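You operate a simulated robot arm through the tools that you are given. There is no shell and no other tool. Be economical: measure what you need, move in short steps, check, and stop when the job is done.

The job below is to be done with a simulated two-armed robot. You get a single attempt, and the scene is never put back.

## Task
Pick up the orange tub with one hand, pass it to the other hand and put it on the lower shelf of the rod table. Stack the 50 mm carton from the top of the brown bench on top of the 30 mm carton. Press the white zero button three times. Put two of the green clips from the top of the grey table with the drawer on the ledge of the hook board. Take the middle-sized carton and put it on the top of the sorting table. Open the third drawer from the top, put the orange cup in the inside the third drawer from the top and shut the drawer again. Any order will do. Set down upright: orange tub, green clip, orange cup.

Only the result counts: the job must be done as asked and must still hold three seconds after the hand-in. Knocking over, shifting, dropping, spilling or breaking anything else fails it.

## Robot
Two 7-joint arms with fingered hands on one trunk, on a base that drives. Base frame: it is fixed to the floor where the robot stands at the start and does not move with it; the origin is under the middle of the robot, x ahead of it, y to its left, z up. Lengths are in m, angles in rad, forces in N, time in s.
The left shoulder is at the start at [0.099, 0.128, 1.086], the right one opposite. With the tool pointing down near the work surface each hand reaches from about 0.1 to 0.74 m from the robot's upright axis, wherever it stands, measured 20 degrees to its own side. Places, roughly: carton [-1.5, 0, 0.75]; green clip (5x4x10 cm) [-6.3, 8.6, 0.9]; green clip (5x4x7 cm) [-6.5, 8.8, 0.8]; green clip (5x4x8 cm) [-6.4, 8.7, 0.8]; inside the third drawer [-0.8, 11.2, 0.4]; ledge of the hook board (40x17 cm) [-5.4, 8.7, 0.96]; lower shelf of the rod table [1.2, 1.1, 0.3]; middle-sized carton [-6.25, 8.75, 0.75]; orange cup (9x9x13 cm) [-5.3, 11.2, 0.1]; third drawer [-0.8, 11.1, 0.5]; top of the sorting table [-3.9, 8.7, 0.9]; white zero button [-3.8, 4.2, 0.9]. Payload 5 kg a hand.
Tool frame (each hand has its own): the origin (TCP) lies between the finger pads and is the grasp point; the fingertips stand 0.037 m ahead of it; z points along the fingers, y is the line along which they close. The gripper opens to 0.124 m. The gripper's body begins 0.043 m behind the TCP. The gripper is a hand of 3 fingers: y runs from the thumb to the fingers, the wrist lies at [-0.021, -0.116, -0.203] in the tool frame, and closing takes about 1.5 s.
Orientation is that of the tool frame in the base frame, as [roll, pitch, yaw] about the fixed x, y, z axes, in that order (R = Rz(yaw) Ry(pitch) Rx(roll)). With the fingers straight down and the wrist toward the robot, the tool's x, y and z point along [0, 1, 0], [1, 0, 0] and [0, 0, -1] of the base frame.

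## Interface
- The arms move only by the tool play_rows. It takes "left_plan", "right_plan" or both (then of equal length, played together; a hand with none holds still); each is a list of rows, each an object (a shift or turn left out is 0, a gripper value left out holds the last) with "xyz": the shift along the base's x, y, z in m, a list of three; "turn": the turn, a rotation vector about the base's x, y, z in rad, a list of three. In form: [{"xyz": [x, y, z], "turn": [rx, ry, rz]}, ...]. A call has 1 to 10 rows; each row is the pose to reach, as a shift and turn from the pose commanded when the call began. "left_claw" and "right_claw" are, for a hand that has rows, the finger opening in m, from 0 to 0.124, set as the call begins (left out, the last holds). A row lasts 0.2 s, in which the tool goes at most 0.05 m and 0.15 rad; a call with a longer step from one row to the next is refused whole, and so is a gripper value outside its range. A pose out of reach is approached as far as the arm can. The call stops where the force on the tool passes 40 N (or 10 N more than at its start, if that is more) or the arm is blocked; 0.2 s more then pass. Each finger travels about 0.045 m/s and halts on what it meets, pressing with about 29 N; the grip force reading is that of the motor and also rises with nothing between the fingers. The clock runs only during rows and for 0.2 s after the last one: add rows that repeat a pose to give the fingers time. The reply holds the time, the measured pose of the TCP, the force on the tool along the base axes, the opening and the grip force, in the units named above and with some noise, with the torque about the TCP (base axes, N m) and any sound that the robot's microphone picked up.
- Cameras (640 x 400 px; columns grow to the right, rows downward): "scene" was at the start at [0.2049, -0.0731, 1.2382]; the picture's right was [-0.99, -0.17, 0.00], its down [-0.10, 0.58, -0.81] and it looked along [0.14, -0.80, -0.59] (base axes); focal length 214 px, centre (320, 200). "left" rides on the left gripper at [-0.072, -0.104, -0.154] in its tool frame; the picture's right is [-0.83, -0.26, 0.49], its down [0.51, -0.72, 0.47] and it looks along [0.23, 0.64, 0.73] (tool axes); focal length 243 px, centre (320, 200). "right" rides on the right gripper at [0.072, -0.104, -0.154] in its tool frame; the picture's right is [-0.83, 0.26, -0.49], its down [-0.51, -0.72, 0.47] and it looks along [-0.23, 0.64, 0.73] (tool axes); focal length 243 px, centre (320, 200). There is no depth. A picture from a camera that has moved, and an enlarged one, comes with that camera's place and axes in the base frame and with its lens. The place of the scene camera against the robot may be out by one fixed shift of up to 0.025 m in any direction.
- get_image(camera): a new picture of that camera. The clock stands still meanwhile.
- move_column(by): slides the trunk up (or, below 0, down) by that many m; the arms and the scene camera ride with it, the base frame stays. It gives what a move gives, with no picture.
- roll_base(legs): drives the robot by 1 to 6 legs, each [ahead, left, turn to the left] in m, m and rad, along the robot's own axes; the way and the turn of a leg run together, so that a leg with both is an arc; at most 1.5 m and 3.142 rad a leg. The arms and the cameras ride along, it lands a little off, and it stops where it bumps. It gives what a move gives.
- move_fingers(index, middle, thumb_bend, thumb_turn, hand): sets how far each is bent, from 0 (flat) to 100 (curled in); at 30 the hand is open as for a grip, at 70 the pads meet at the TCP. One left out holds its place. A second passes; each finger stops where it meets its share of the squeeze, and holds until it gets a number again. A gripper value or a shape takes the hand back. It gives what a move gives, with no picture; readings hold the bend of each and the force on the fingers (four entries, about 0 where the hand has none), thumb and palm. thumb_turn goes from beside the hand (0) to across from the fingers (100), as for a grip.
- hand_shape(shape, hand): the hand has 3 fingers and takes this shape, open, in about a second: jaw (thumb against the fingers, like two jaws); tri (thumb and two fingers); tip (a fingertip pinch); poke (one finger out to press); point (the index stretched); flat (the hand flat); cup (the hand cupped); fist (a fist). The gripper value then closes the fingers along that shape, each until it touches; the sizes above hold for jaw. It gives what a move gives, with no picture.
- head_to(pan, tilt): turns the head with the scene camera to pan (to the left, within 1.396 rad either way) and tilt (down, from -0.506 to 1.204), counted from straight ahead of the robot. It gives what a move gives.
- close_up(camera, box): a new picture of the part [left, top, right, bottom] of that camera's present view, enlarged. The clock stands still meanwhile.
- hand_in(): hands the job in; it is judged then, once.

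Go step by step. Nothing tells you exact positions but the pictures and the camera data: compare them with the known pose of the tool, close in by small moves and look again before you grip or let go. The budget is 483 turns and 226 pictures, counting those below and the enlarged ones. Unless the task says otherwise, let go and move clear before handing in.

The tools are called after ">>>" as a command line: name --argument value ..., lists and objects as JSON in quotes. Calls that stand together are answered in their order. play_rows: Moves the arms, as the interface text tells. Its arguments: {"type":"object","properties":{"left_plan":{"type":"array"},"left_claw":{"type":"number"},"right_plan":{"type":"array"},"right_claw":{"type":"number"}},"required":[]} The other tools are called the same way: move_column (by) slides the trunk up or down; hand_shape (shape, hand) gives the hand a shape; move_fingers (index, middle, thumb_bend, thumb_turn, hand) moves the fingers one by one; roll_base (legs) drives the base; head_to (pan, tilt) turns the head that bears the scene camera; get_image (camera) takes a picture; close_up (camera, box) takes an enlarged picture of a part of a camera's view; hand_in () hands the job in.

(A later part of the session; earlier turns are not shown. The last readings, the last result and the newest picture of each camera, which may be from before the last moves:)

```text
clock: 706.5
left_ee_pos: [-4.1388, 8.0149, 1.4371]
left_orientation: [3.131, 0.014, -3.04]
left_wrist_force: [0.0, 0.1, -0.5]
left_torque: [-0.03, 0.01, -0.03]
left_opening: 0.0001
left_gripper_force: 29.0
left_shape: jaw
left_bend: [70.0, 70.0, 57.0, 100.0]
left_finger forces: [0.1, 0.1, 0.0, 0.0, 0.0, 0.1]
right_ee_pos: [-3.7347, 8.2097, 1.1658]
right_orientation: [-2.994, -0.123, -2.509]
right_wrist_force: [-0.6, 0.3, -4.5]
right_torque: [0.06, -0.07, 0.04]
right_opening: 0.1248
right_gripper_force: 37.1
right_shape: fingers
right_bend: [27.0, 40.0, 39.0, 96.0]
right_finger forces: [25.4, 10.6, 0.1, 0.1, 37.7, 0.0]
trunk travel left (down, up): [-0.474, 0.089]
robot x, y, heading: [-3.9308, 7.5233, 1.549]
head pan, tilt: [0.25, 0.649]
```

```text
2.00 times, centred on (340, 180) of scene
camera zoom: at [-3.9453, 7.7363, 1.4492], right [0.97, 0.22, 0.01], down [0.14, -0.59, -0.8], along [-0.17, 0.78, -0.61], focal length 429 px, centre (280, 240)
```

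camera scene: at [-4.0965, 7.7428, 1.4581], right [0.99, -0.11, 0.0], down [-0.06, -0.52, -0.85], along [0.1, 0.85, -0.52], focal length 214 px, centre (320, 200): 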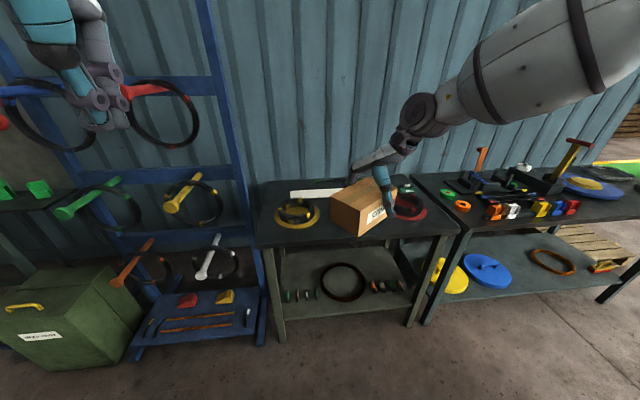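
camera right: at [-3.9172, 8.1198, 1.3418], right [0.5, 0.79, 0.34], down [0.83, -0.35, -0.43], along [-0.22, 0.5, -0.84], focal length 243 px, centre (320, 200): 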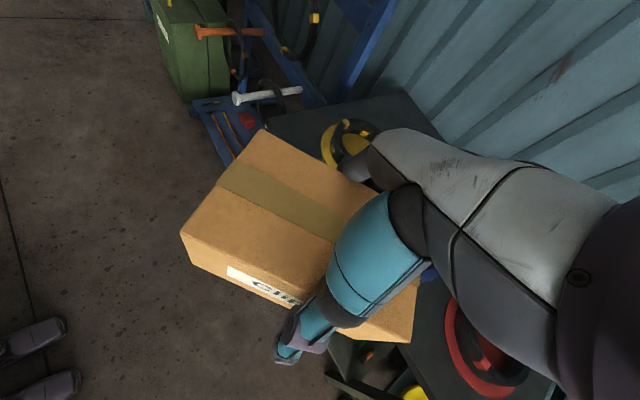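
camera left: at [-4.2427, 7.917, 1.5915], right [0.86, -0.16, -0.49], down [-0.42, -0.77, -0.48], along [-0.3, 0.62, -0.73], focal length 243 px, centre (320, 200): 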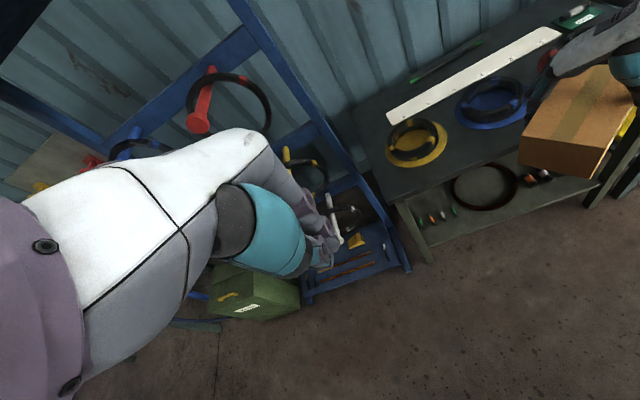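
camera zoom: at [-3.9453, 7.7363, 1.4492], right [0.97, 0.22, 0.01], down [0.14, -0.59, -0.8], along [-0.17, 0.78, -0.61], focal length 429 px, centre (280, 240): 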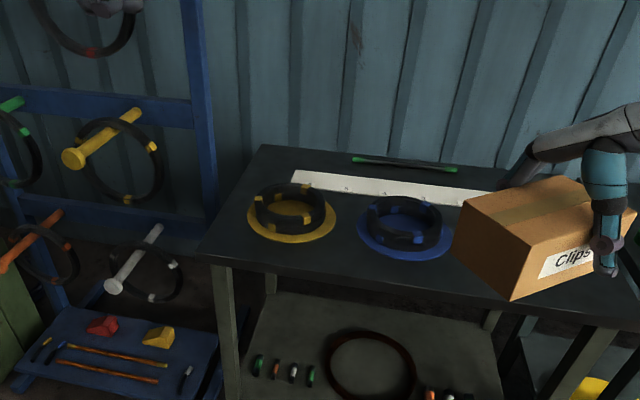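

Free room exists at the table's back-left corner (x −4.24…−4.13, y 8.60…8.80), fitting the carton with its long side along y. First tuck the left arm away from the rack.

>>> play_rows --left_plan '[{"xyz": [-0.01, -0.03, -0.03]}, {"xyz": [-0.02, -0.06, -0.06]}, {"xyz": [-0.03, -0.09, -0.09]}, {"xyz": [-0.04, -0.12, -0.12]}, {"xyz": [-0.05, -0.15, -0.15]}]'

>>> roll_base --legs '[[0.03, 0.05, 0], [0, 0, 0.65], [0.4, -0.27, 0]]'

```text
clock: 707.7
left_ee_pos: [-4.1979, 7.9261, 1.3525]
left_orientation: [3.132, 0.018, -3.042]
left_wrist_force: [-0.5, 0.9, 0.4]
left_torque: [0.0, -0.02, -0.02]
left_opening: 0.0
left_gripper_force: 29.0
left_shape: jaw
left_bend: [70.0, 70.0, 57.0, 100.0]
left_finger forces: [0.0, 0.1, 0.1, 0.1, 0.0, 0.0]
left hand out of reach, approached as far as the arm can: row 3, 4, 5
right_ee_pos: [-3.735, 8.2107, 1.1674]
right_orientation: [-2.994, -0.123, -2.508]
right_wrist_force: [0.4, -0.2, -4.4]
right_torque: [0.06, -0.04, 0.02]
right_opening: 0.1243
right_gripper_force: 37.0
right_shape: fingers
right_bend: [27.0, 40.0, 39.0, 96.0]
right_finger forces: [25.3, 10.6, 0.1, 0.0, 37.5, 0.0]
trunk travel left (down, up): [-0.474, 0.089]
robot x, y, heading: [-3.9277, 7.5213, 1.549]
head pan, tilt: [0.25, 0.649]
```

```text
clock: 713.1
left_ee_pos: [-4.4484, 8.1887, 1.3572]
left_orientation: [3.13, 0.008, -2.38]
left_wrist_force: [-0.5, -0.9, -0.1]
left_torque: [0.02, -0.01, 0.01]
left_opening: 0.0
left_gripper_force: 29.1
left_shape: jaw
left_bend: [70.0, 70.0, 57.0, 100.0]
left_finger forces: [0.0, 0.0, 0.0, 0.0, 0.0, 0.0]
right_ee_pos: [-4.2581, 8.6982, 1.1665]
right_orientation: [-3.002, -0.129, -1.848]
right_wrist_force: [-0.2, -0.2, -3.6]
right_torque: [0.1, -0.02, 0.0]
right_opening: 0.124
right_gripper_force: 34.8
right_shape: fingers
right_bend: [27.0, 40.0, 40.0, 96.0]
right_finger forces: [24.1, 10.5, 0.0, 0.1, 36.3, 0.0]
trunk travel left (down, up): [-0.474, 0.089]
robot x, y, heading: [-3.9978, 8.0298, 2.208]
head pan, tilt: [0.25, 0.649]
```

Rotate to align the carton's long side with y and shift over the free corner.

>>> play_rows --right_plan '[{"xyz": [0.025, 0.003, 0], "turn": [0, 0, 0.09]}, {"xyz": [0.05, 0.006, 0], "turn": [0, 0, 0.18]}, {"xyz": [0.075, 0.009, 0], "turn": [0, 0, 0.25]}]'

>>> head_to --pan 0.0 --tilt 0.65

>>> get_image --camera "scene"

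>>> get_image --camera "right"

```text
clock: 713.9
left_ee_pos: [-4.447, 8.191, 1.3555]
left_orientation: [3.132, 0.007, -2.381]
left_wrist_force: [-0.3, 0.7, -0.1]
left_torque: [-0.03, 0.03, -0.01]
left_opening: 0.0
left_gripper_force: 28.7
left_shape: jaw
left_bend: [70.0, 70.0, 57.0, 100.0]
left_finger forces: [0.0, 0.0, 0.0, 0.0, 0.0, 0.1]
right_ee_pos: [-4.1829, 8.7083, 1.1645]
right_orientation: [-3.0, -0.129, -1.597]
right_wrist_force: [0.9, 0.0, -4.2]
right_torque: [0.07, 0.01, -0.01]
right_opening: 0.1242
right_gripper_force: 34.6
right_shape: fingers
right_bend: [27.0, 40.0, 40.0, 96.0]
right_finger forces: [23.9, 10.5, 0.0, 0.1, 35.9, 0.0]
trunk travel left (down, up): [-0.474, 0.089]
robot x, y, heading: [-3.9987, 8.0287, 2.203]
head pan, tilt: [0.25, 0.649]
```

```text
clock: 714.7
left_ee_pos: [-4.4479, 8.1912, 1.3558]
left_orientation: [3.13, 0.007, -2.38]
left_wrist_force: [0.3, 0.1, 0.2]
left_torque: [-0.04, -0.05, -0.01]
left_opening: 0.0
left_gripper_force: 29.1
left_shape: jaw
left_bend: [70.0, 70.0, 57.0, 100.0]
left_finger forces: [0.1, 0.0, 0.0, 0.1, 0.0, 0.0]
right_ee_pos: [-4.1832, 8.7091, 1.165]
right_orientation: [-2.999, -0.129, -1.598]
right_wrist_force: [-0.4, 0.2, -3.9]
right_torque: [0.11, 0.0, 0.01]
right_opening: 0.1238
right_gripper_force: 35.0
right_shape: fingers
right_bend: [27.0, 40.0, 40.0, 96.0]
right_finger forces: [23.7, 10.5, 0.0, 0.1, 35.9, 0.1]
trunk travel left (down, up): [-0.474, 0.089]
robot x, y, heading: [-3.9971, 8.0311, 2.207]
head pan, tilt: [0.0, 0.649]
```

```text
32 pictures are left
camera scene: at [-4.1061, 8.2072, 1.4493], right [0.8, 0.6, 0.0], down [0.36, -0.49, -0.8], along [-0.47, 0.64, -0.6], focal length 214 px, centre (320, 200)
```

scene: 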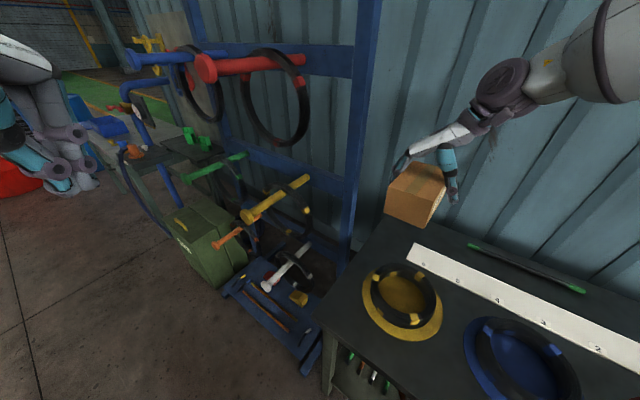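

```text
31 pictures are left
camera right: at [-4.1037, 8.6574, 1.3405], right [-0.3, 0.89, 0.34], down [0.79, 0.43, -0.43], along [-0.53, 0.14, -0.84], focal length 243 px, centre (320, 200)
```

right: 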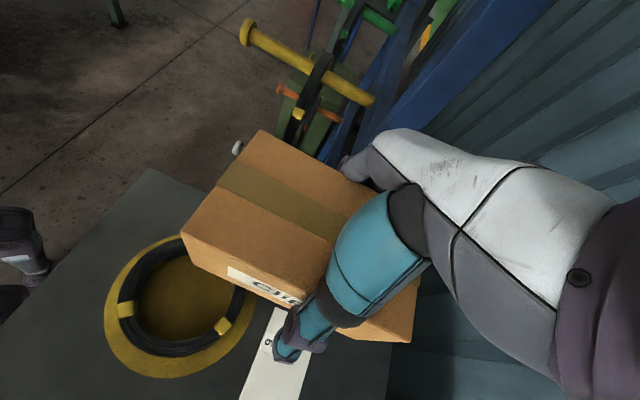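

I'll place it at centre ≈ [−4.192, 8.765]. Nudge the base so the hand is over it, then lower in stages.

>>> roll_base --legs '[[0.059, -0.043, 0]]'

>>> play_rows --right_plan '[{"xyz": [0, 0, -0.04]}, {"xyz": [0, 0, -0.08]}, {"xyz": [0, 0, -0.12]}, {"xyz": [0, 0, -0.15]}]'

>>> get_image --camera "scene"

>>> get_image --camera "right"

```text
clock: 715.7
left_ee_pos: [-4.4485, 8.2559, 1.3584]
left_orientation: [3.125, 0.012, -2.38]
left_wrist_force: [-0.6, -1.2, 0.1]
left_torque: [0.07, -0.01, 0.0]
left_opening: 0.0
left_gripper_force: 28.9
left_shape: jaw
left_bend: [70.0, 70.0, 57.0, 100.0]
left_finger forces: [0.1, 0.0, 0.0, 0.0, 0.0, 0.1]
right_ee_pos: [-4.1861, 8.774, 1.1685]
right_orientation: [-3.002, -0.123, -1.595]
right_wrist_force: [0.3, -0.9, -4.3]
right_torque: [0.15, 0.01, -0.03]
right_opening: 0.1237
right_gripper_force: 34.8
right_shape: fingers
right_bend: [27.0, 40.0, 40.0, 96.0]
right_finger forces: [24.0, 10.4, 0.1, 0.1, 35.9, 0.0]
trunk travel left (down, up): [-0.474, 0.089]
robot x, y, heading: [-4.0003, 8.1027, 2.211]
head pan, tilt: [0.0, 0.649]
```

```text
clock: 716.7
left_ee_pos: [-4.45, 8.2644, 1.3554]
left_orientation: [3.134, 0.008, -2.381]
left_wrist_force: [-0.7, 0.2, 0.2]
left_torque: [-0.03, 0.0, 0.01]
left_opening: 0.0001
left_gripper_force: 28.8
left_shape: jaw
left_bend: [70.0, 70.0, 57.0, 100.0]
left_finger forces: [0.0, 0.0, 0.1, 0.0, 0.1, 0.0]
right_ee_pos: [-4.1834, 8.7814, 1.0141]
right_orientation: [-3.002, -0.128, -1.596]
right_wrist_force: [-0.6, -0.5, -4.2]
right_torque: [0.02, -0.01, -0.02]
right_opening: 0.1239
right_gripper_force: 34.6
right_shape: fingers
right_bend: [27.0, 40.0, 40.0, 96.0]
right_finger forces: [23.3, 10.4, 0.0, 0.0, 35.3, 0.1]
trunk travel left (down, up): [-0.474, 0.089]
robot x, y, heading: [-3.9976, 8.1059, 2.206]
head pan, tilt: [0.0, 0.649]
```

```text
30 pictures are left
camera scene: at [-4.1067, 8.2807, 1.4491], right [0.8, 0.6, 0.0], down [0.36, -0.49, -0.8], along [-0.47, 0.64, -0.61], focal length 214 px, centre (320, 200)
```

scene: 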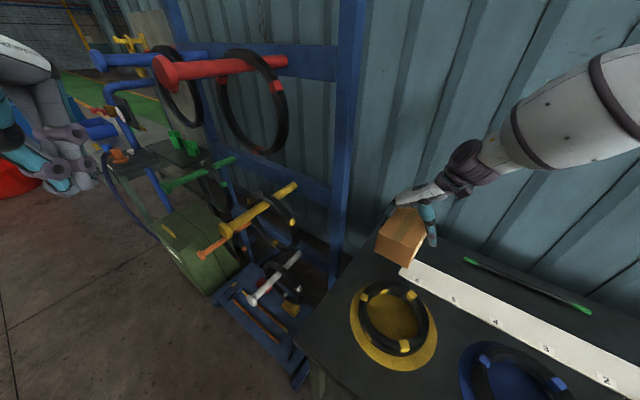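

```text
29 pictures are left
camera right: at [-4.1039, 8.7305, 1.1904], right [-0.31, 0.89, 0.34], down [0.79, 0.44, -0.43], along [-0.53, 0.14, -0.84], focal length 243 px, centre (320, 200)
```

right: 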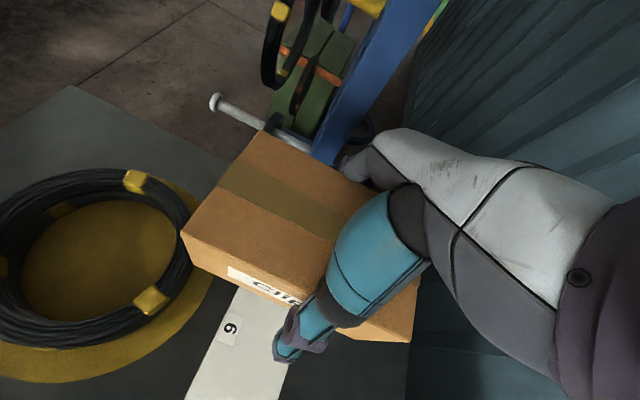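

The ruler's end may slightly overlap the carton's footprint, so shift 1.8 cm left and lower slowly.

>>> play_rows --right_plan '[{"xyz": [-0.009, 0, 0]}, {"xyz": [-0.018, 0, -0.01]}, {"xyz": [-0.018, 0, -0.025]}, {"xyz": [-0.018, 0, -0.035]}]'

>>> get_image --camera "right"

```text
clock: 717.7
left_ee_pos: [-4.4482, 8.2627, 1.3568]
left_orientation: [3.129, 0.007, -2.379]
left_wrist_force: [0.3, 0.0, 0.5]
left_torque: [-0.03, -0.03, 0.01]
left_opening: 0.0
left_gripper_force: 28.9
left_shape: jaw
left_bend: [70.0, 70.0, 57.0, 100.0]
left_finger forces: [0.1, 0.0, 0.1, 0.1, 0.0, 0.0]
right_ee_pos: [-4.2022, 8.7806, 0.9789]
right_orientation: [-2.998, -0.129, -1.597]
right_wrist_force: [-0.2, -0.3, -3.7]
right_torque: [0.08, 0.01, 0.0]
right_opening: 0.1239
right_gripper_force: 34.5
right_shape: fingers
right_bend: [27.0, 40.0, 40.0, 96.0]
right_finger forces: [23.3, 10.4, 0.0, 0.1, 35.2, 0.0]
trunk travel left (down, up): [-0.474, 0.089]
robot x, y, heading: [-3.9989, 8.1039, 2.214]
head pan, tilt: [0.0, 0.649]
```

```text
28 pictures are left
camera right: at [-4.1227, 8.729, 1.1552], right [-0.31, 0.89, 0.34], down [0.79, 0.44, -0.43], along [-0.53, 0.14, -0.84], focal length 243 px, centre (320, 200)
```

right: 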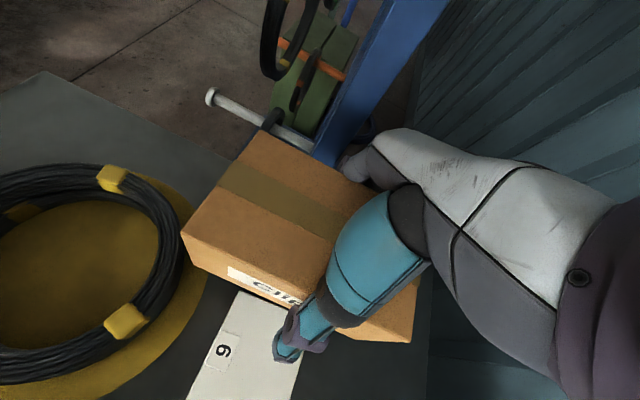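

The ruler's end is now just clear of the carton. Lower to contact.

>>> play_rows --right_plan '[{"xyz": [0, 0, -0.005]}, {"xyz": [0, 0, -0.01]}, {"xyz": [0, 0, -0.014]}]'

```text
clock: 718.5
left_ee_pos: [-4.4494, 8.2632, 1.3563]
left_orientation: [3.132, 0.007, -2.379]
left_wrist_force: [0.0, 0.5, -0.1]
left_torque: [-0.01, 0.01, 0.0]
left_opening: 0.0003
left_gripper_force: 29.3
left_shape: jaw
left_bend: [70.0, 70.0, 57.0, 100.0]
left_finger forces: [0.0, 0.0, 0.0, 0.1, 0.0, 0.0]
right_ee_pos: [-4.203, 8.7795, 0.9663]
right_orientation: [-3.0, -0.128, -1.596]
right_wrist_force: [1.0, -0.9, -4.6]
right_torque: [0.08, -0.02, 0.01]
right_opening: 0.124
right_gripper_force: 34.6
right_shape: fingers
right_bend: [27.0, 40.0, 40.0, 96.0]
right_finger forces: [23.4, 10.3, 0.0, 0.1, 35.1, 0.1]
trunk travel left (down, up): [-0.474, 0.089]
robot x, y, heading: [-3.9978, 8.1017, 2.208]
head pan, tilt: [0.0, 0.649]
```

>>> play_rows --right_plan '[{"xyz": [0, 0, -0.004]}, {"xyz": [0, 0, -0.008]}, {"xyz": [0, 0, -0.012]}]'

```text
clock: 719.3
left_ee_pos: [-4.4489, 8.2615, 1.3554]
left_orientation: [3.132, 0.009, -2.379]
left_wrist_force: [0.5, -0.1, 0.4]
left_torque: [-0.02, 0.01, 0.01]
left_opening: 0.0
left_gripper_force: 29.0
left_shape: jaw
left_bend: [70.0, 70.0, 57.0, 100.0]
left_finger forces: [0.0, 0.1, 0.1, 0.0, 0.1, 0.1]
right_ee_pos: [-4.2012, 8.7798, 0.9534]
right_orientation: [-3.002, -0.13, -1.595]
right_wrist_force: [0.1, 1.0, -4.2]
right_torque: [0.05, 0.0, 0.02]
right_opening: 0.124
right_gripper_force: 34.5
right_shape: fingers
right_bend: [27.0, 40.0, 40.0, 96.0]
right_finger forces: [23.3, 10.3, 0.0, 0.0, 35.0, 0.0]
trunk travel left (down, up): [-0.474, 0.089]
robot x, y, heading: [-3.9965, 8.1043, 2.208]
head pan, tilt: [0.0, 0.649]
```

>>> play_rows --right_plan '[{"xyz": [0, 0, -0.005]}, {"xyz": [0, 0, -0.01]}, {"xyz": [0, 0, -0.014]}]'

>>> get_image --camera "right"

```text
clock: 720.1
left_ee_pos: [-4.4492, 8.2629, 1.3562]
left_orientation: [3.132, 0.009, -2.379]
left_wrist_force: [0.1, 0.9, 0.1]
left_torque: [0.01, -0.03, 0.0]
left_opening: 0.0003
left_gripper_force: 29.2
left_shape: jaw
left_bend: [70.0, 70.0, 57.0, 100.0]
left_finger forces: [0.0, 0.1, 0.0, 0.0, 0.0, 0.0]
right_ee_pos: [-4.2028, 8.7795, 0.9416]
right_orientation: [-3.002, -0.128, -1.597]
right_wrist_force: [0.0, 0.1, -3.7]
right_torque: [0.06, 0.0, 0.03]
right_opening: 0.1238
right_gripper_force: 33.9
right_shape: fingers
right_bend: [27.0, 40.0, 40.0, 96.0]
right_finger forces: [23.2, 10.2, 0.0, 0.0, 35.2, 0.0]
trunk travel left (down, up): [-0.474, 0.089]
robot x, y, heading: [-3.9987, 8.1004, 2.21]
head pan, tilt: [0.0, 0.649]
```

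```text
27 pictures are left
camera right: at [-4.1231, 8.7284, 1.1161], right [-0.31, 0.89, 0.34], down [0.79, 0.44, -0.43], along [-0.53, 0.14, -0.84], focal length 243 px, centre (320, 200)
```

right: 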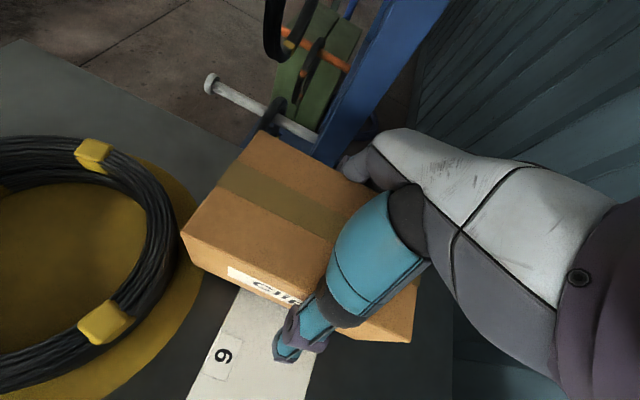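

Shift 1.2 cm further back for clearance to the yellow disc, then continue lowering.

>>> play_rows --right_plan '[{"xyz": [-0.004, 0.012, 0]}, {"xyz": [-0.004, 0.012, -0.006]}, {"xyz": [-0.004, 0.012, -0.012]}, {"xyz": [-0.004, 0.012, -0.016]}]'

```text
clock: 721.1
left_ee_pos: [-4.4491, 8.2632, 1.3558]
left_orientation: [3.132, 0.009, -2.378]
left_wrist_force: [-0.1, 0.2, 0.5]
left_torque: [0.0, -0.02, 0.0]
left_opening: 0.0
left_gripper_force: 29.2
left_shape: jaw
left_bend: [70.0, 70.0, 57.0, 100.0]
left_finger forces: [0.0, 0.1, 0.0, 0.0, 0.0, 0.0]
right_ee_pos: [-4.2066, 8.7913, 0.9238]
right_orientation: [-2.999, -0.13, -1.594]
right_wrist_force: [-1.2, 0.0, -4.5]
right_torque: [0.02, 0.01, 0.02]
right_opening: 0.1239
right_gripper_force: 34.1
right_shape: fingers
right_bend: [27.0, 40.0, 40.0, 96.0]
right_finger forces: [23.2, 10.4, 0.0, 0.0, 35.0, 0.0]
trunk travel left (down, up): [-0.474, 0.089]
robot x, y, heading: [-3.9953, 8.099, 2.208]
head pan, tilt: [0.0, 0.649]
```

>>> play_rows --right_plan '[{"xyz": [0, 0, -0.005]}, {"xyz": [0, 0, -0.01]}, {"xyz": [0, 0, -0.014]}]'

>>> get_image --camera "right"

```text
clock: 721.9
left_ee_pos: [-4.4481, 8.2591, 1.3571]
left_orientation: [3.127, 0.01, -2.38]
left_wrist_force: [-0.5, -0.1, -0.5]
left_torque: [-0.05, -0.02, 0.02]
left_opening: 0.0
left_gripper_force: 29.2
left_shape: jaw
left_bend: [70.0, 70.0, 57.0, 100.0]
left_finger forces: [0.0, 0.0, 0.0, 0.0, 0.0, 0.0]
right_ee_pos: [-4.2094, 8.7938, 0.9199]
right_orientation: [-3.01, -0.122, -1.596]
right_wrist_force: [4.0, -3.8, 31.7]
right_torque: [-0.24, -2.09, 0.12]
right_opening: 0.1238
right_gripper_force: 38.0
right_shape: fingers
right_bend: [28.0, 42.0, 41.0, 95.0]
right_finger forces: [19.8, 7.8, 0.1, 0.1, 48.3, 0.1]
trunk travel left (down, up): [-0.474, 0.089]
robot x, y, heading: [-3.9951, 8.1042, 2.204]
head pan, tilt: [0.0, 0.649]
stopped in row 3 (right hand): the force on the tool passed its limit at 45 N (the readings are from after the stop); the commanded pose is now the measured one
```

```text
26 pictures are left
camera right: at [-4.128, 8.74, 1.0947], right [-0.3, 0.89, 0.35], down [0.79, 0.44, -0.43], along [-0.54, 0.15, -0.83], focal length 243 px, centre (320, 200)
```

right: 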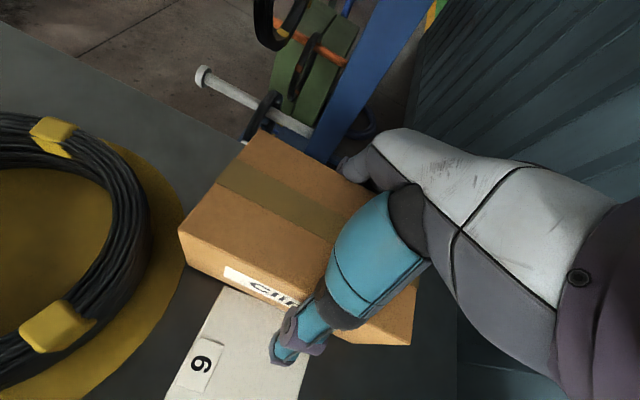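

On the table, clear of disc and ruler. Ease off and open thumb first, then fingers a bit.

>>> play_rows --right_plan '[{"xyz": [0, 0, 0.004]}, {"xyz": [0, 0, 0.007]}]'

>>> move_fingers --hand "right" --index 22 --middle 26 --thumb_bend 22

>>> play_rows --right_plan '[{"xyz": [0, 0, 0.02]}, {"xyz": [0, 0, 0.05]}, {"xyz": [0, 0, 0.09]}, {"xyz": [0, 0, 0.13]}, {"xyz": [0, 0, 0.17]}, {"xyz": [0, 0, 0.21]}]'

>>> get_image --camera "scene"

```text
clock: 722.5
left_ee_pos: [-4.4489, 8.2622, 1.3558]
left_orientation: [3.132, 0.01, -2.379]
left_wrist_force: [0.0, -0.1, 0.7]
left_torque: [-0.02, 0.01, 0.0]
left_opening: 0.0
left_gripper_force: 29.2
left_shape: jaw
left_bend: [70.0, 70.0, 57.0, 100.0]
left_finger forces: [0.1, 0.1, 0.1, 0.0, 0.0, 0.1]
right_ee_pos: [-4.2077, 8.7923, 0.9218]
right_orientation: [-3.005, -0.126, -1.595]
right_wrist_force: [-2.5, -1.4, 4.9]
right_torque: [-0.07, -0.32, -0.06]
right_opening: 0.1236
right_gripper_force: 36.7
right_shape: fingers
right_bend: [28.0, 41.0, 41.0, 96.0]
right_finger forces: [25.2, 10.4, 0.0, 0.1, 37.5, 0.0]
trunk travel left (down, up): [-0.474, 0.089]
robot x, y, heading: [-3.9974, 8.1016, 2.211]
head pan, tilt: [0.0, 0.649]
```

```text
clock: 723.5
left_ee_pos: [-4.4495, 8.2625, 1.3556]
left_orientation: [3.131, 0.009, -2.378]
left_wrist_force: [-0.3, -0.2, -0.4]
left_torque: [0.01, 0.0, 0.02]
left_opening: 0.0
left_gripper_force: 28.4
left_shape: jaw
left_bend: [70.0, 70.0, 57.0, 100.0]
left_finger forces: [0.0, 0.1, 0.0, 0.0, 0.0, 0.0]
right_ee_pos: [-4.2082, 8.7936, 0.9227]
right_orientation: [-3.007, -0.126, -1.597]
right_wrist_force: [0.1, -0.2, 0.7]
right_torque: [0.02, -0.02, 0.01]
right_opening: 0.1511
right_gripper_force: 0.1
right_shape: fingers
right_bend: [22.0, 26.0, 22.0, 97.0]
right_finger forces: [0.0, 0.0, 0.0, 0.0, 0.1, 0.1]
trunk travel left (down, up): [-0.474, 0.089]
robot x, y, heading: [-3.9971, 8.1037, 2.206]
head pan, tilt: [0.0, 0.649]
```

```text
clock: 724.9
left_ee_pos: [-4.4492, 8.2603, 1.3572]
left_orientation: [3.13, 0.009, -2.379]
left_wrist_force: [0.8, -0.3, -0.6]
left_torque: [0.02, 0.01, 0.02]
left_opening: 0.0001
left_gripper_force: 28.9
left_shape: jaw
left_bend: [70.0, 70.0, 57.0, 100.0]
left_finger forces: [0.0, 0.0, 0.1, 0.1, 0.0, 0.1]
right_ee_pos: [-4.2091, 8.7958, 1.1355]
right_orientation: [-3.007, -0.123, -1.595]
right_wrist_force: [0.2, 0.5, -0.1]
right_torque: [0.01, 0.0, 0.0]
right_opening: 0.1509
right_gripper_force: 0.0
right_shape: fingers
right_bend: [22.0, 26.0, 22.0, 97.0]
right_finger forces: [0.1, 0.0, 0.0, 0.0, 0.0, 0.0]
trunk travel left (down, up): [-0.474, 0.089]
robot x, y, heading: [-3.9983, 8.1016, 2.203]
head pan, tilt: [0.0, 0.649]
```

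```text
25 pictures are left
camera scene: at [-4.1058, 8.2769, 1.4497], right [0.8, 0.6, 0.0], down [0.36, -0.48, -0.8], along [-0.47, 0.64, -0.6], focal length 214 px, centre (320, 200)
```

scene: 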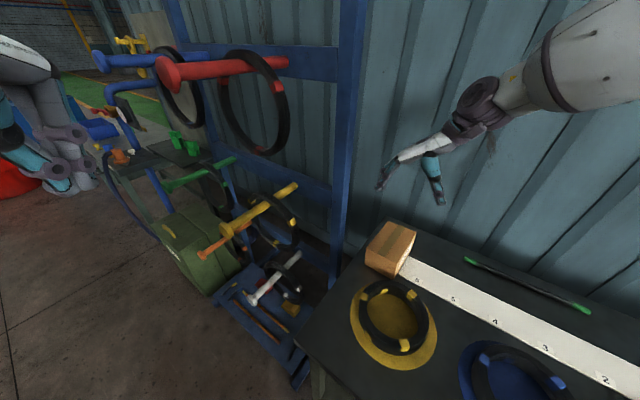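

The carton stands on the sorting table. Last task: the cup and the drawer behind the partition. First retreat straight back from the table and rack.

>>> roll_base --legs '[[-0.486, 0.354, 0], [0, 0.0, 0.93], [1.3, 0, 0], [1.3, 0, 0], [1.25, 0, 0]]'

>>> head_to --pan -1.2 --tilt 0.35

>>> get_image --camera "scene"

```text
clock: 728.8
left_ee_pos: [-4.4472, 7.6568, 1.3556]
left_orientation: [3.131, 0.007, -2.383]
left_wrist_force: [0.5, 0.2, 0.0]
left_torque: [-0.01, -0.03, -0.04]
left_opening: 0.0
left_gripper_force: 29.2
left_shape: jaw
left_bend: [70.0, 70.0, 57.0, 100.0]
left_finger forces: [0.1, 0.0, 0.1, 0.1, 0.0, 0.0]
right_ee_pos: [-4.2046, 8.1898, 1.1312]
right_orientation: [-3.006, -0.125, -1.599]
right_wrist_force: [-0.2, -0.2, -0.3]
right_torque: [-0.02, -0.01, 0.04]
right_opening: 0.1509
right_gripper_force: 0.1
right_shape: fingers
right_bend: [22.0, 26.0, 22.0, 97.0]
right_finger forces: [0.1, 0.0, 0.0, 0.0, 0.0, 0.1]
trunk travel left (down, up): [-0.474, 0.089]
robot x, y, heading: [-3.9975, 7.4911, 2.203]
head pan, tilt: [0.0, 0.649]
stopped in leg 1: the robot was blocked; the commanded pose is now the measured one
```

```text
clock: 730.2
left_ee_pos: [-4.4462, 7.6577, 1.3541]
left_orientation: [3.133, 0.006, -2.383]
left_wrist_force: [-1.0, 0.9, 0.0]
left_torque: [-0.01, -0.02, 0.0]
left_opening: 0.0
left_gripper_force: 28.7
left_shape: jaw
left_bend: [70.0, 70.0, 57.0, 100.0]
left_finger forces: [0.0, 0.0, 0.1, 0.0, 0.1, 0.1]
right_ee_pos: [-4.204, 8.1889, 1.1309]
right_orientation: [-3.006, -0.128, -1.6]
right_wrist_force: [1.0, 0.8, 0.7]
right_torque: [0.0, 0.01, -0.05]
right_opening: 0.1511
right_gripper_force: 0.1
right_shape: fingers
right_bend: [22.0, 26.0, 22.0, 97.0]
right_finger forces: [0.0, 0.0, 0.0, 0.1, 0.1, 0.1]
trunk travel left (down, up): [-0.474, 0.089]
robot x, y, heading: [-3.9947, 7.4891, 2.201]
head pan, tilt: [-1.201, 0.351]
```

```text
24 pictures are left
camera scene: at [-4.0023, 7.6804, 1.4759], right [0.84, -0.54, 0.0], down [-0.18, -0.29, -0.94], along [0.5, 0.79, -0.35], focal length 214 px, centre (320, 200)
```

scene: 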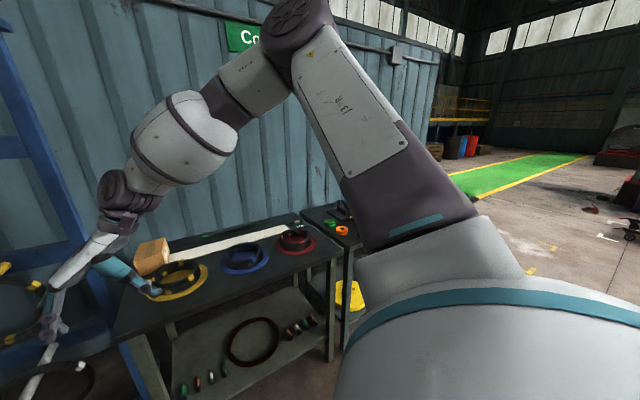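

Something blocks behind. Slide along −x instead, then turn and drive west.

>>> roll_base --legs '[[0.27, 0.42, 0], [0.27, 0.45, 0], [0, 0, 0.93]]'

```text
clock: 740.9
left_ee_pos: [-5.4081, 7.1372, 1.3556]
left_orientation: [3.131, 0.008, -1.442]
left_wrist_force: [-0.3, -0.5, -0.6]
left_torque: [-0.02, 0.01, 0.03]
left_opening: 0.0
left_gripper_force: 28.6
left_shape: jaw
left_bend: [70.0, 70.0, 57.0, 100.0]
left_finger forces: [0.0, 0.1, 0.0, 0.1, 0.0, 0.0]
right_ee_pos: [-5.6966, 7.6464, 1.132]
right_orientation: [-3.007, -0.125, -0.659]
right_wrist_force: [-1.0, 0.0, 0.0]
right_torque: [-0.03, 0.02, 0.0]
right_opening: 0.151
right_gripper_force: 0.0
right_shape: fingers
right_bend: [22.0, 26.0, 22.0, 97.0]
right_finger forces: [0.0, 0.1, 0.1, 0.0, 0.0, 0.0]
trunk travel left (down, up): [-0.474, 0.089]
robot x, y, heading: [-5.0122, 7.4056, -3.142]
head pan, tilt: [-1.201, 0.351]
```

>>> roll_base --legs '[[1.0, 0.15, 0], [0.95, 0, 0]]'

>>> head_to --pan -0.7 --tilt 0.4

>>> get_image --camera "scene"

```text
clock: 743.5
left_ee_pos: [-5.713, 7.1089, 1.3574]
left_orientation: [3.137, -0.005, -1.425]
left_wrist_force: [0.7, -0.7, -0.9]
left_torque: [0.04, -0.01, 0.04]
left_opening: 0.0
left_gripper_force: 28.9
left_shape: jaw
left_bend: [70.0, 70.0, 57.0, 100.0]
left_finger forces: [0.0, 0.0, 0.0, 0.0, 0.0, 0.0]
right_ee_pos: [-6.0089, 7.6098, 1.1241]
right_orientation: [-3.01, -0.138, -0.642]
right_wrist_force: [-0.4, 0.4, -0.2]
right_torque: [0.01, 0.02, 0.01]
right_opening: 0.1511
right_gripper_force: 0.0
right_shape: fingers
right_bend: [22.0, 26.0, 22.0, 98.0]
right_finger forces: [0.1, 0.0, 0.0, 0.0, 0.1, 0.0]
trunk travel left (down, up): [-0.474, 0.089]
robot x, y, heading: [-5.3148, 7.3712, -3.114]
head pan, tilt: [-1.201, 0.351]
stopped in leg 1: the robot was blocked; the commanded pose is now the measured one
```

```text
clock: 744.4
left_ee_pos: [-5.7129, 7.1114, 1.3565]
left_orientation: [3.138, -0.008, -1.426]
left_wrist_force: [1.0, -0.2, 0.8]
left_torque: [-0.01, -0.03, 0.02]
left_opening: 0.0
left_gripper_force: 29.7
left_shape: jaw
left_bend: [70.0, 70.0, 57.0, 100.0]
left_finger forces: [0.1, 0.1, 0.1, 0.1, 0.0, 0.1]
right_ee_pos: [-6.009, 7.6114, 1.1228]
right_orientation: [-3.012, -0.139, -0.642]
right_wrist_force: [0.8, -0.4, -0.6]
right_torque: [0.03, 0.01, 0.02]
right_opening: 0.151
right_gripper_force: 0.1
right_shape: fingers
right_bend: [22.0, 26.0, 22.0, 98.0]
right_finger forces: [0.1, 0.0, 0.0, 0.0, 0.0, 0.0]
trunk travel left (down, up): [-0.474, 0.089]
robot x, y, heading: [-5.3126, 7.3668, -3.118]
head pan, tilt: [-0.7, 0.4]
```

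```text
23 pictures are left
camera scene: at [-5.4969, 7.4563, 1.4699], right [0.63, 0.78, -0.01], down [0.31, -0.26, -0.92], along [-0.71, 0.57, -0.4], focal length 214 px, centre (320, 200)
```

scene: 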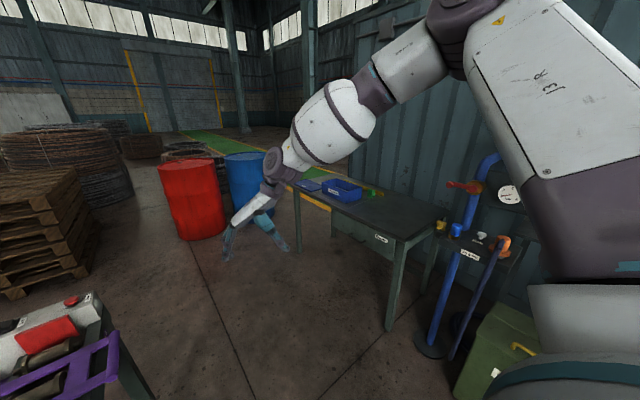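

A bench stands just south of me; the passage to the back is between the grey table's left end and the barrels. I'll move north a bit, west, and then sidestep through.

>>> roll_base --legs '[[-0.05, -0.33, -0.02], [1.25, 0, 0], [1.15, 0, 0]]'

>>> head_to --pan -1.3 --tilt 0.55

>>> get_image --camera "scene"

```text
clock: 745.3
left_ee_pos: [-5.7059, 7.105, 1.3557]
left_orientation: [3.133, 0.003, -1.427]
left_wrist_force: [-0.2, 0.7, 0.2]
left_torque: [0.02, -0.02, 0.01]
left_opening: 0.0002
left_gripper_force: 29.4
left_shape: jaw
left_bend: [70.0, 70.0, 57.0, 100.0]
left_finger forces: [0.1, 0.0, 0.0, 0.0, 0.0, 0.1]
right_ee_pos: [-6.0016, 7.6089, 1.1284]
right_orientation: [-3.007, -0.13, -0.643]
right_wrist_force: [0.5, -0.1, 0.1]
right_torque: [0.01, -0.06, -0.02]
right_opening: 0.1512
right_gripper_force: 0.1
right_shape: fingers
right_bend: [22.0, 26.0, 22.0, 98.0]
right_finger forces: [0.0, 0.0, 0.0, 0.1, 0.0, 0.0]
trunk travel left (down, up): [-0.474, 0.089]
robot x, y, heading: [-5.3093, 7.376, -3.119]
head pan, tilt: [-0.7, 0.4]
stopped in leg 1: the robot was blocked; the commanded pose is now the measured one
```

```text
clock: 746.3
left_ee_pos: [-5.7056, 7.1065, 1.3563]
left_orientation: [3.133, 0.003, -1.427]
left_wrist_force: [-0.3, -0.7, 0.4]
left_torque: [-0.02, 0.03, 0.02]
left_opening: 0.0
left_gripper_force: 28.8
left_shape: jaw
left_bend: [70.0, 70.0, 57.0, 100.0]
left_finger forces: [0.0, 0.0, 0.0, 0.0, 0.1, 0.0]
right_ee_pos: [-6.0014, 7.6102, 1.1282]
right_orientation: [-3.007, -0.132, -0.645]
right_wrist_force: [0.5, 0.3, -0.3]
right_torque: [0.01, 0.0, 0.01]
right_opening: 0.1514
right_gripper_force: 0.1
right_shape: fingers
right_bend: [22.0, 26.0, 22.0, 98.0]
right_finger forces: [0.0, 0.0, 0.1, 0.0, 0.0, 0.0]
trunk travel left (down, up): [-0.474, 0.089]
robot x, y, heading: [-5.3111, 7.3717, -3.121]
head pan, tilt: [-1.3, 0.55]
```

```text
22 pictures are left
camera scene: at [-5.4429, 7.4786, 1.4576], right [0.96, 0.29, 0.0], down [0.15, -0.5, -0.85], along [-0.24, 0.81, -0.53], focal length 214 px, centre (320, 200)
```

scene: 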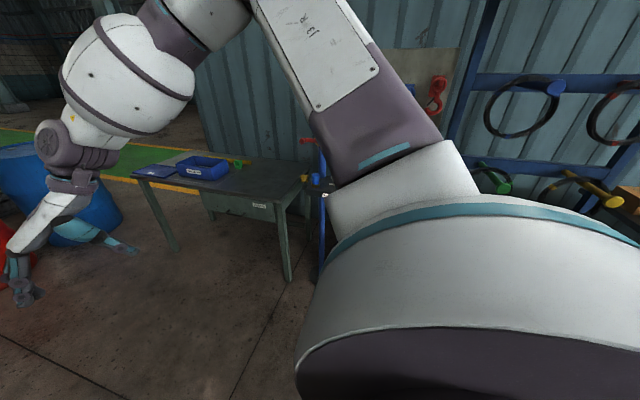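

>>> roll_base --legs '[[0, -0.3, 0]]'

```text
clock: 747.0
left_ee_pos: [-5.7047, 7.1062, 1.3561]
left_orientation: [3.133, 0.006, -1.425]
left_wrist_force: [-0.6, -1.0, 0.8]
left_torque: [-0.03, 0.0, -0.02]
left_opening: 0.0002
left_gripper_force: 29.8
left_shape: jaw
left_bend: [70.0, 70.0, 57.0, 100.0]
left_finger forces: [0.0, 0.1, 0.0, 0.0, 0.0, 0.0]
right_ee_pos: [-6.0013, 7.6101, 1.1288]
right_orientation: [-3.005, -0.13, -0.642]
right_wrist_force: [-0.2, 0.1, 0.1]
right_torque: [0.02, -0.01, 0.02]
right_opening: 0.1512
right_gripper_force: 0.0
right_shape: fingers
right_bend: [22.0, 26.0, 22.0, 98.0]
right_finger forces: [0.0, 0.0, 0.0, 0.1, 0.0, 0.0]
trunk travel left (down, up): [-0.474, 0.089]
robot x, y, heading: [-5.3103, 7.3774, -3.117]
head pan, tilt: [-1.3, 0.55]
stopped in leg 1: the robot was blocked; the commanded pose is now the measured one
```

>>> roll_base --legs '[[-0.15, 0, 0]]'

```text
clock: 748.4
left_ee_pos: [-5.5585, 7.1033, 1.3544]
left_orientation: [3.136, 0.01, -1.425]
left_wrist_force: [-0.7, 0.3, -0.7]
left_torque: [0.01, -0.04, 0.01]
left_opening: 0.0
left_gripper_force: 29.7
left_shape: jaw
left_bend: [70.0, 70.0, 57.0, 100.0]
left_finger forces: [0.1, 0.0, 0.0, 0.0, 0.0, 0.0]
right_ee_pos: [-5.8554, 7.6049, 1.1275]
right_orientation: [-3.001, -0.13, -0.641]
right_wrist_force: [-0.4, -0.1, -0.6]
right_torque: [0.01, -0.06, 0.01]
right_opening: 0.151
right_gripper_force: 0.1
right_shape: fingers
right_bend: [22.0, 26.0, 22.0, 98.0]
right_finger forces: [0.0, 0.1, 0.0, 0.0, 0.0, 0.1]
trunk travel left (down, up): [-0.474, 0.089]
robot x, y, heading: [-5.16, 7.3794, -3.12]
head pan, tilt: [-1.3, 0.55]
```

>>> roll_base --legs '[[0, -0.3, -0.02]]'

```text
clock: 751.5
left_ee_pos: [-5.565, 7.4061, 1.3551]
left_orientation: [3.132, 0.009, -1.447]
left_wrist_force: [0.0, -0.5, 0.3]
left_torque: [0.0, 0.03, -0.02]
left_opening: 0.0002
left_gripper_force: 29.3
left_shape: jaw
left_bend: [70.0, 70.0, 57.0, 100.0]
left_finger forces: [0.0, 0.0, 0.1, 0.0, 0.0, 0.0]
right_ee_pos: [-5.8507, 7.9181, 1.1288]
right_orientation: [-3.002, -0.126, -0.661]
right_wrist_force: [0.1, 0.9, 0.5]
right_torque: [-0.01, -0.01, 0.01]
right_opening: 0.1513
right_gripper_force: 0.0
right_shape: fingers
right_bend: [22.0, 26.0, 22.0, 98.0]
right_finger forces: [0.1, 0.0, 0.1, 0.1, 0.1, 0.0]
trunk travel left (down, up): [-0.474, 0.089]
robot x, y, heading: [-5.1657, 7.6771, -3.14]
head pan, tilt: [-1.3, 0.55]
```

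>>> roll_base --legs '[[1.3, 0, 0], [1.25, 0, 0]]'

>>> get_image --camera "scene"

```text
clock: 763.8
left_ee_pos: [-8.0839, 7.4266, 1.3567]
left_orientation: [3.133, 0.008, -1.468]
left_wrist_force: [1.3, 0.0, 0.0]
left_torque: [0.04, -0.01, -0.02]
left_opening: 0.0003
left_gripper_force: 28.8
left_shape: jaw
left_bend: [70.0, 70.0, 57.0, 100.0]
left_finger forces: [0.0, 0.0, 0.0, 0.0, 0.0, 0.0]
right_ee_pos: [-8.3582, 7.9421, 1.13]
right_orientation: [-3.002, -0.126, -0.686]
right_wrist_force: [0.0, 0.7, -0.7]
right_torque: [0.0, 0.02, 0.0]
right_opening: 0.1512
right_gripper_force: 0.0
right_shape: fingers
right_bend: [22.0, 26.0, 22.0, 98.0]
right_finger forces: [0.1, 0.0, 0.0, 0.0, 0.0, 0.1]
trunk travel left (down, up): [-0.474, 0.089]
robot x, y, heading: [-7.6823, 7.6856, 3.121]
head pan, tilt: [-1.3, 0.55]
```

```text
21 pictures are left
camera scene: at [-7.8063, 7.7872, 1.4583], right [0.97, 0.25, 0.0], down [0.13, -0.51, -0.85], along [-0.21, 0.83, -0.52], focal length 214 px, centre (320, 200)
```

scene: 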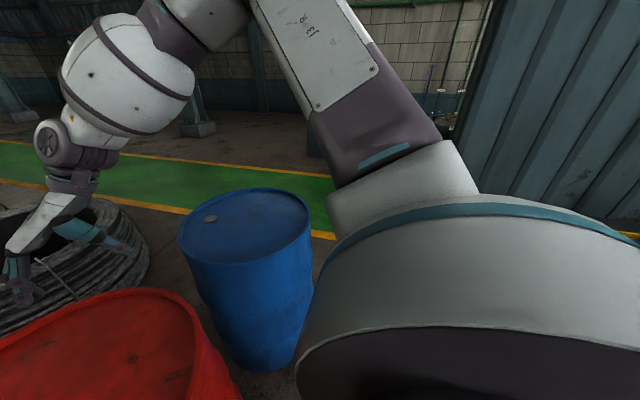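

The gap is about 0.74 m and I'm centred in it. Sidestep through to y≈9.8.

>>> roll_base --legs '[[-0.02, -1.1, 0], [0, -1.1, 0], [0, 0, -1.55]]'

>>> head_to --pan -0.9 --tilt 0.45

>>> get_image --camera "scene"

```text
clock: 787.1
left_ee_pos: [-7.8961, 10.2795, 1.3554]
left_orientation: [3.132, 0.01, -3.007]
left_wrist_force: [-0.1, 0.2, -0.2]
left_torque: [0.02, -0.02, 0.04]
left_opening: 0.0
left_gripper_force: 29.3
left_shape: jaw
left_bend: [70.0, 70.0, 57.0, 100.0]
left_finger forces: [0.0, 0.0, 0.1, 0.0, 0.1, 0.0]
right_ee_pos: [-7.3873, 10.5717, 1.1297]
right_orientation: [-3.002, -0.127, -2.221]
right_wrist_force: [-0.9, 0.5, -0.1]
right_torque: [0.02, 0.0, 0.01]
right_opening: 0.1514
right_gripper_force: 0.1
right_shape: fingers
right_bend: [22.0, 26.0, 22.0, 98.0]
right_finger forces: [0.1, 0.1, 0.0, 0.0, 0.1, 0.0]
trunk travel left (down, up): [-0.474, 0.089]
robot x, y, heading: [-7.623, 9.8819, 1.577]
head pan, tilt: [-1.3, 0.55]
```

```text
clock: 787.9
left_ee_pos: [-7.8957, 10.2799, 1.3551]
left_orientation: [3.134, 0.009, -3.007]
left_wrist_force: [-0.4, -0.7, -0.4]
left_torque: [0.02, 0.0, 0.0]
left_opening: 0.0
left_gripper_force: 29.2
left_shape: jaw
left_bend: [70.0, 70.0, 57.0, 100.0]
left_finger forces: [0.0, 0.0, 0.1, 0.1, 0.0, 0.0]
right_ee_pos: [-7.3876, 10.5713, 1.1306]
right_orientation: [-3.002, -0.129, -2.224]
right_wrist_force: [-0.4, -0.5, 0.6]
right_torque: [0.01, 0.0, 0.04]
right_opening: 0.1514
right_gripper_force: 0.1
right_shape: fingers
right_bend: [22.0, 26.0, 22.0, 98.0]
right_finger forces: [0.1, 0.0, 0.0, 0.0, 0.1, 0.1]
trunk travel left (down, up): [-0.474, 0.089]
robot x, y, heading: [-7.6212, 9.8827, 1.583]
head pan, tilt: [-0.901, 0.45]
```

```text
20 pictures are left
camera scene: at [-7.5414, 10.0723, 1.4672], right [0.63, -0.78, 0.0], down [-0.34, -0.27, -0.9], along [0.7, 0.57, -0.44], focal length 214 px, centre (320, 200)
```

scene: 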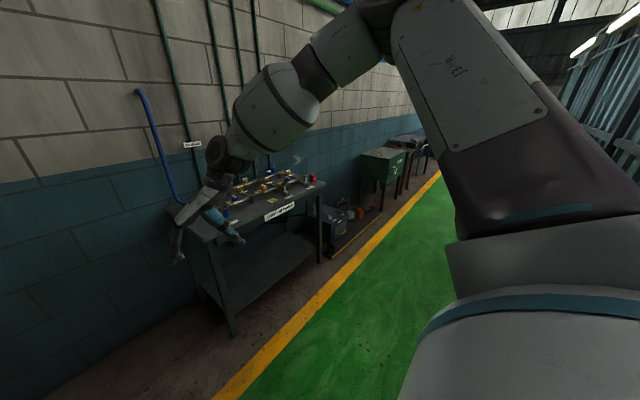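

A green walkway behind the partition; an orange object sits low near [−5.3, 11.2]. Zoom there.

>>> close_up --camera "scene" --box '[310, 180, 410, 260]'

```text
5.00 times, centred on (360, 220) of scene
camera zoom: at [-7.5414, 10.0723, 1.4672], right [0.63, -0.78, 0.0], down [-0.34, -0.27, -0.9], along [0.7, 0.57, -0.44], focal length 1072 px, centre (120, 100)
```

zoom: 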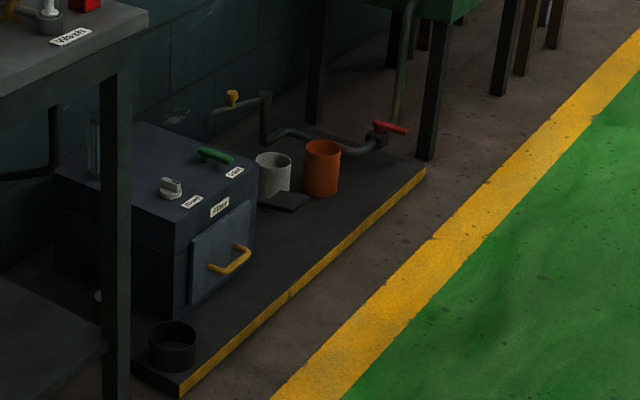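

The orange cup stands on a low platform at ≈[−5.38, 11.17], with a white cup behind-left. I'll use the left hand. Prepare the hands first.

>>> play_rows --left_plan '[{"xyz": [0, 0, 0], "turn": [0, 0, -0.13]}, {"xyz": [0, 0, 0], "turn": [0, 0, -0.26]}, {"xyz": [0, 0, 0], "turn": [0, 0, -0.39]}, {"xyz": [0, 0, 0], "turn": [0, 0, -0.52]}, {"xyz": [0, 0, 0], "turn": [0, 0, -0.65]}, {"xyz": [0, 0, 0], "turn": [0, 0, -0.78]}]' --left_claw 0.124 --right_plan '[{"xyz": [0, -0.03, 0.02]}, {"xyz": [0, -0.06, 0.04]}, {"xyz": [0, -0.09, 0.06]}, {"xyz": [0, -0.12, 0.08]}, {"xyz": [0, -0.15, 0.1]}, {"xyz": [0, -0.18, 0.12]}]' --right_claw 0.124

>>> roll_base --legs '[[0, -1.2, 0], [0, -1.18, 0]]'

```text
clock: 789.3
left_ee_pos: [-7.895, 10.2774, 1.3561]
left_orientation: [3.132, 0.005, 2.494]
left_wrist_force: [0.3, 0.0, -0.2]
left_torque: [0.03, 0.01, 0.0]
left_opening: 0.124
left_gripper_force: 0.1
left_shape: jaw
left_bend: [30.0, 30.0, 30.0, 98.0]
left_finger forces: [0.1, 0.1, 0.1, 0.1, 0.0, 0.0]
right_ee_pos: [-7.3881, 10.391, 1.2513]
right_orientation: [-3.004, -0.127, -2.225]
right_wrist_force: [-0.5, -0.7, 0.4]
right_torque: [0.05, 0.0, 0.01]
right_opening: 0.124
right_gripper_force: 0.0
right_shape: jaw
right_bend: [30.0, 30.0, 30.0, 98.0]
right_finger forces: [0.0, 0.0, 0.0, 0.0, 0.0, 0.1]
trunk travel left (down, up): [-0.474, 0.089]
robot x, y, heading: [-7.6226, 9.8845, 1.584]
head pan, tilt: [-0.901, 0.45]
```

```text
clock: 810.2
left_ee_pos: [-5.5242, 10.3048, 1.3542]
left_orientation: [3.133, 0.008, 2.487]
left_wrist_force: [0.5, 0.8, -0.8]
left_torque: [-0.01, -0.04, -0.01]
left_opening: 0.1237
left_gripper_force: 0.1
left_shape: jaw
left_bend: [30.0, 30.0, 30.0, 98.0]
left_finger forces: [0.0, 0.0, 0.1, 0.0, 0.1, 0.1]
right_ee_pos: [-5.0162, 10.4144, 1.2509]
right_orientation: [-3.001, -0.127, -2.232]
right_wrist_force: [-0.3, -0.3, 0.1]
right_torque: [0.0, 0.01, 0.03]
right_opening: 0.1239
right_gripper_force: 0.2
right_shape: jaw
right_bend: [30.0, 30.0, 30.0, 98.0]
right_finger forces: [0.1, 0.1, 0.0, 0.0, 0.0, 0.1]
trunk travel left (down, up): [-0.474, 0.089]
robot x, y, heading: [-5.2566, 9.907, 1.574]
head pan, tilt: [-0.901, 0.45]
```

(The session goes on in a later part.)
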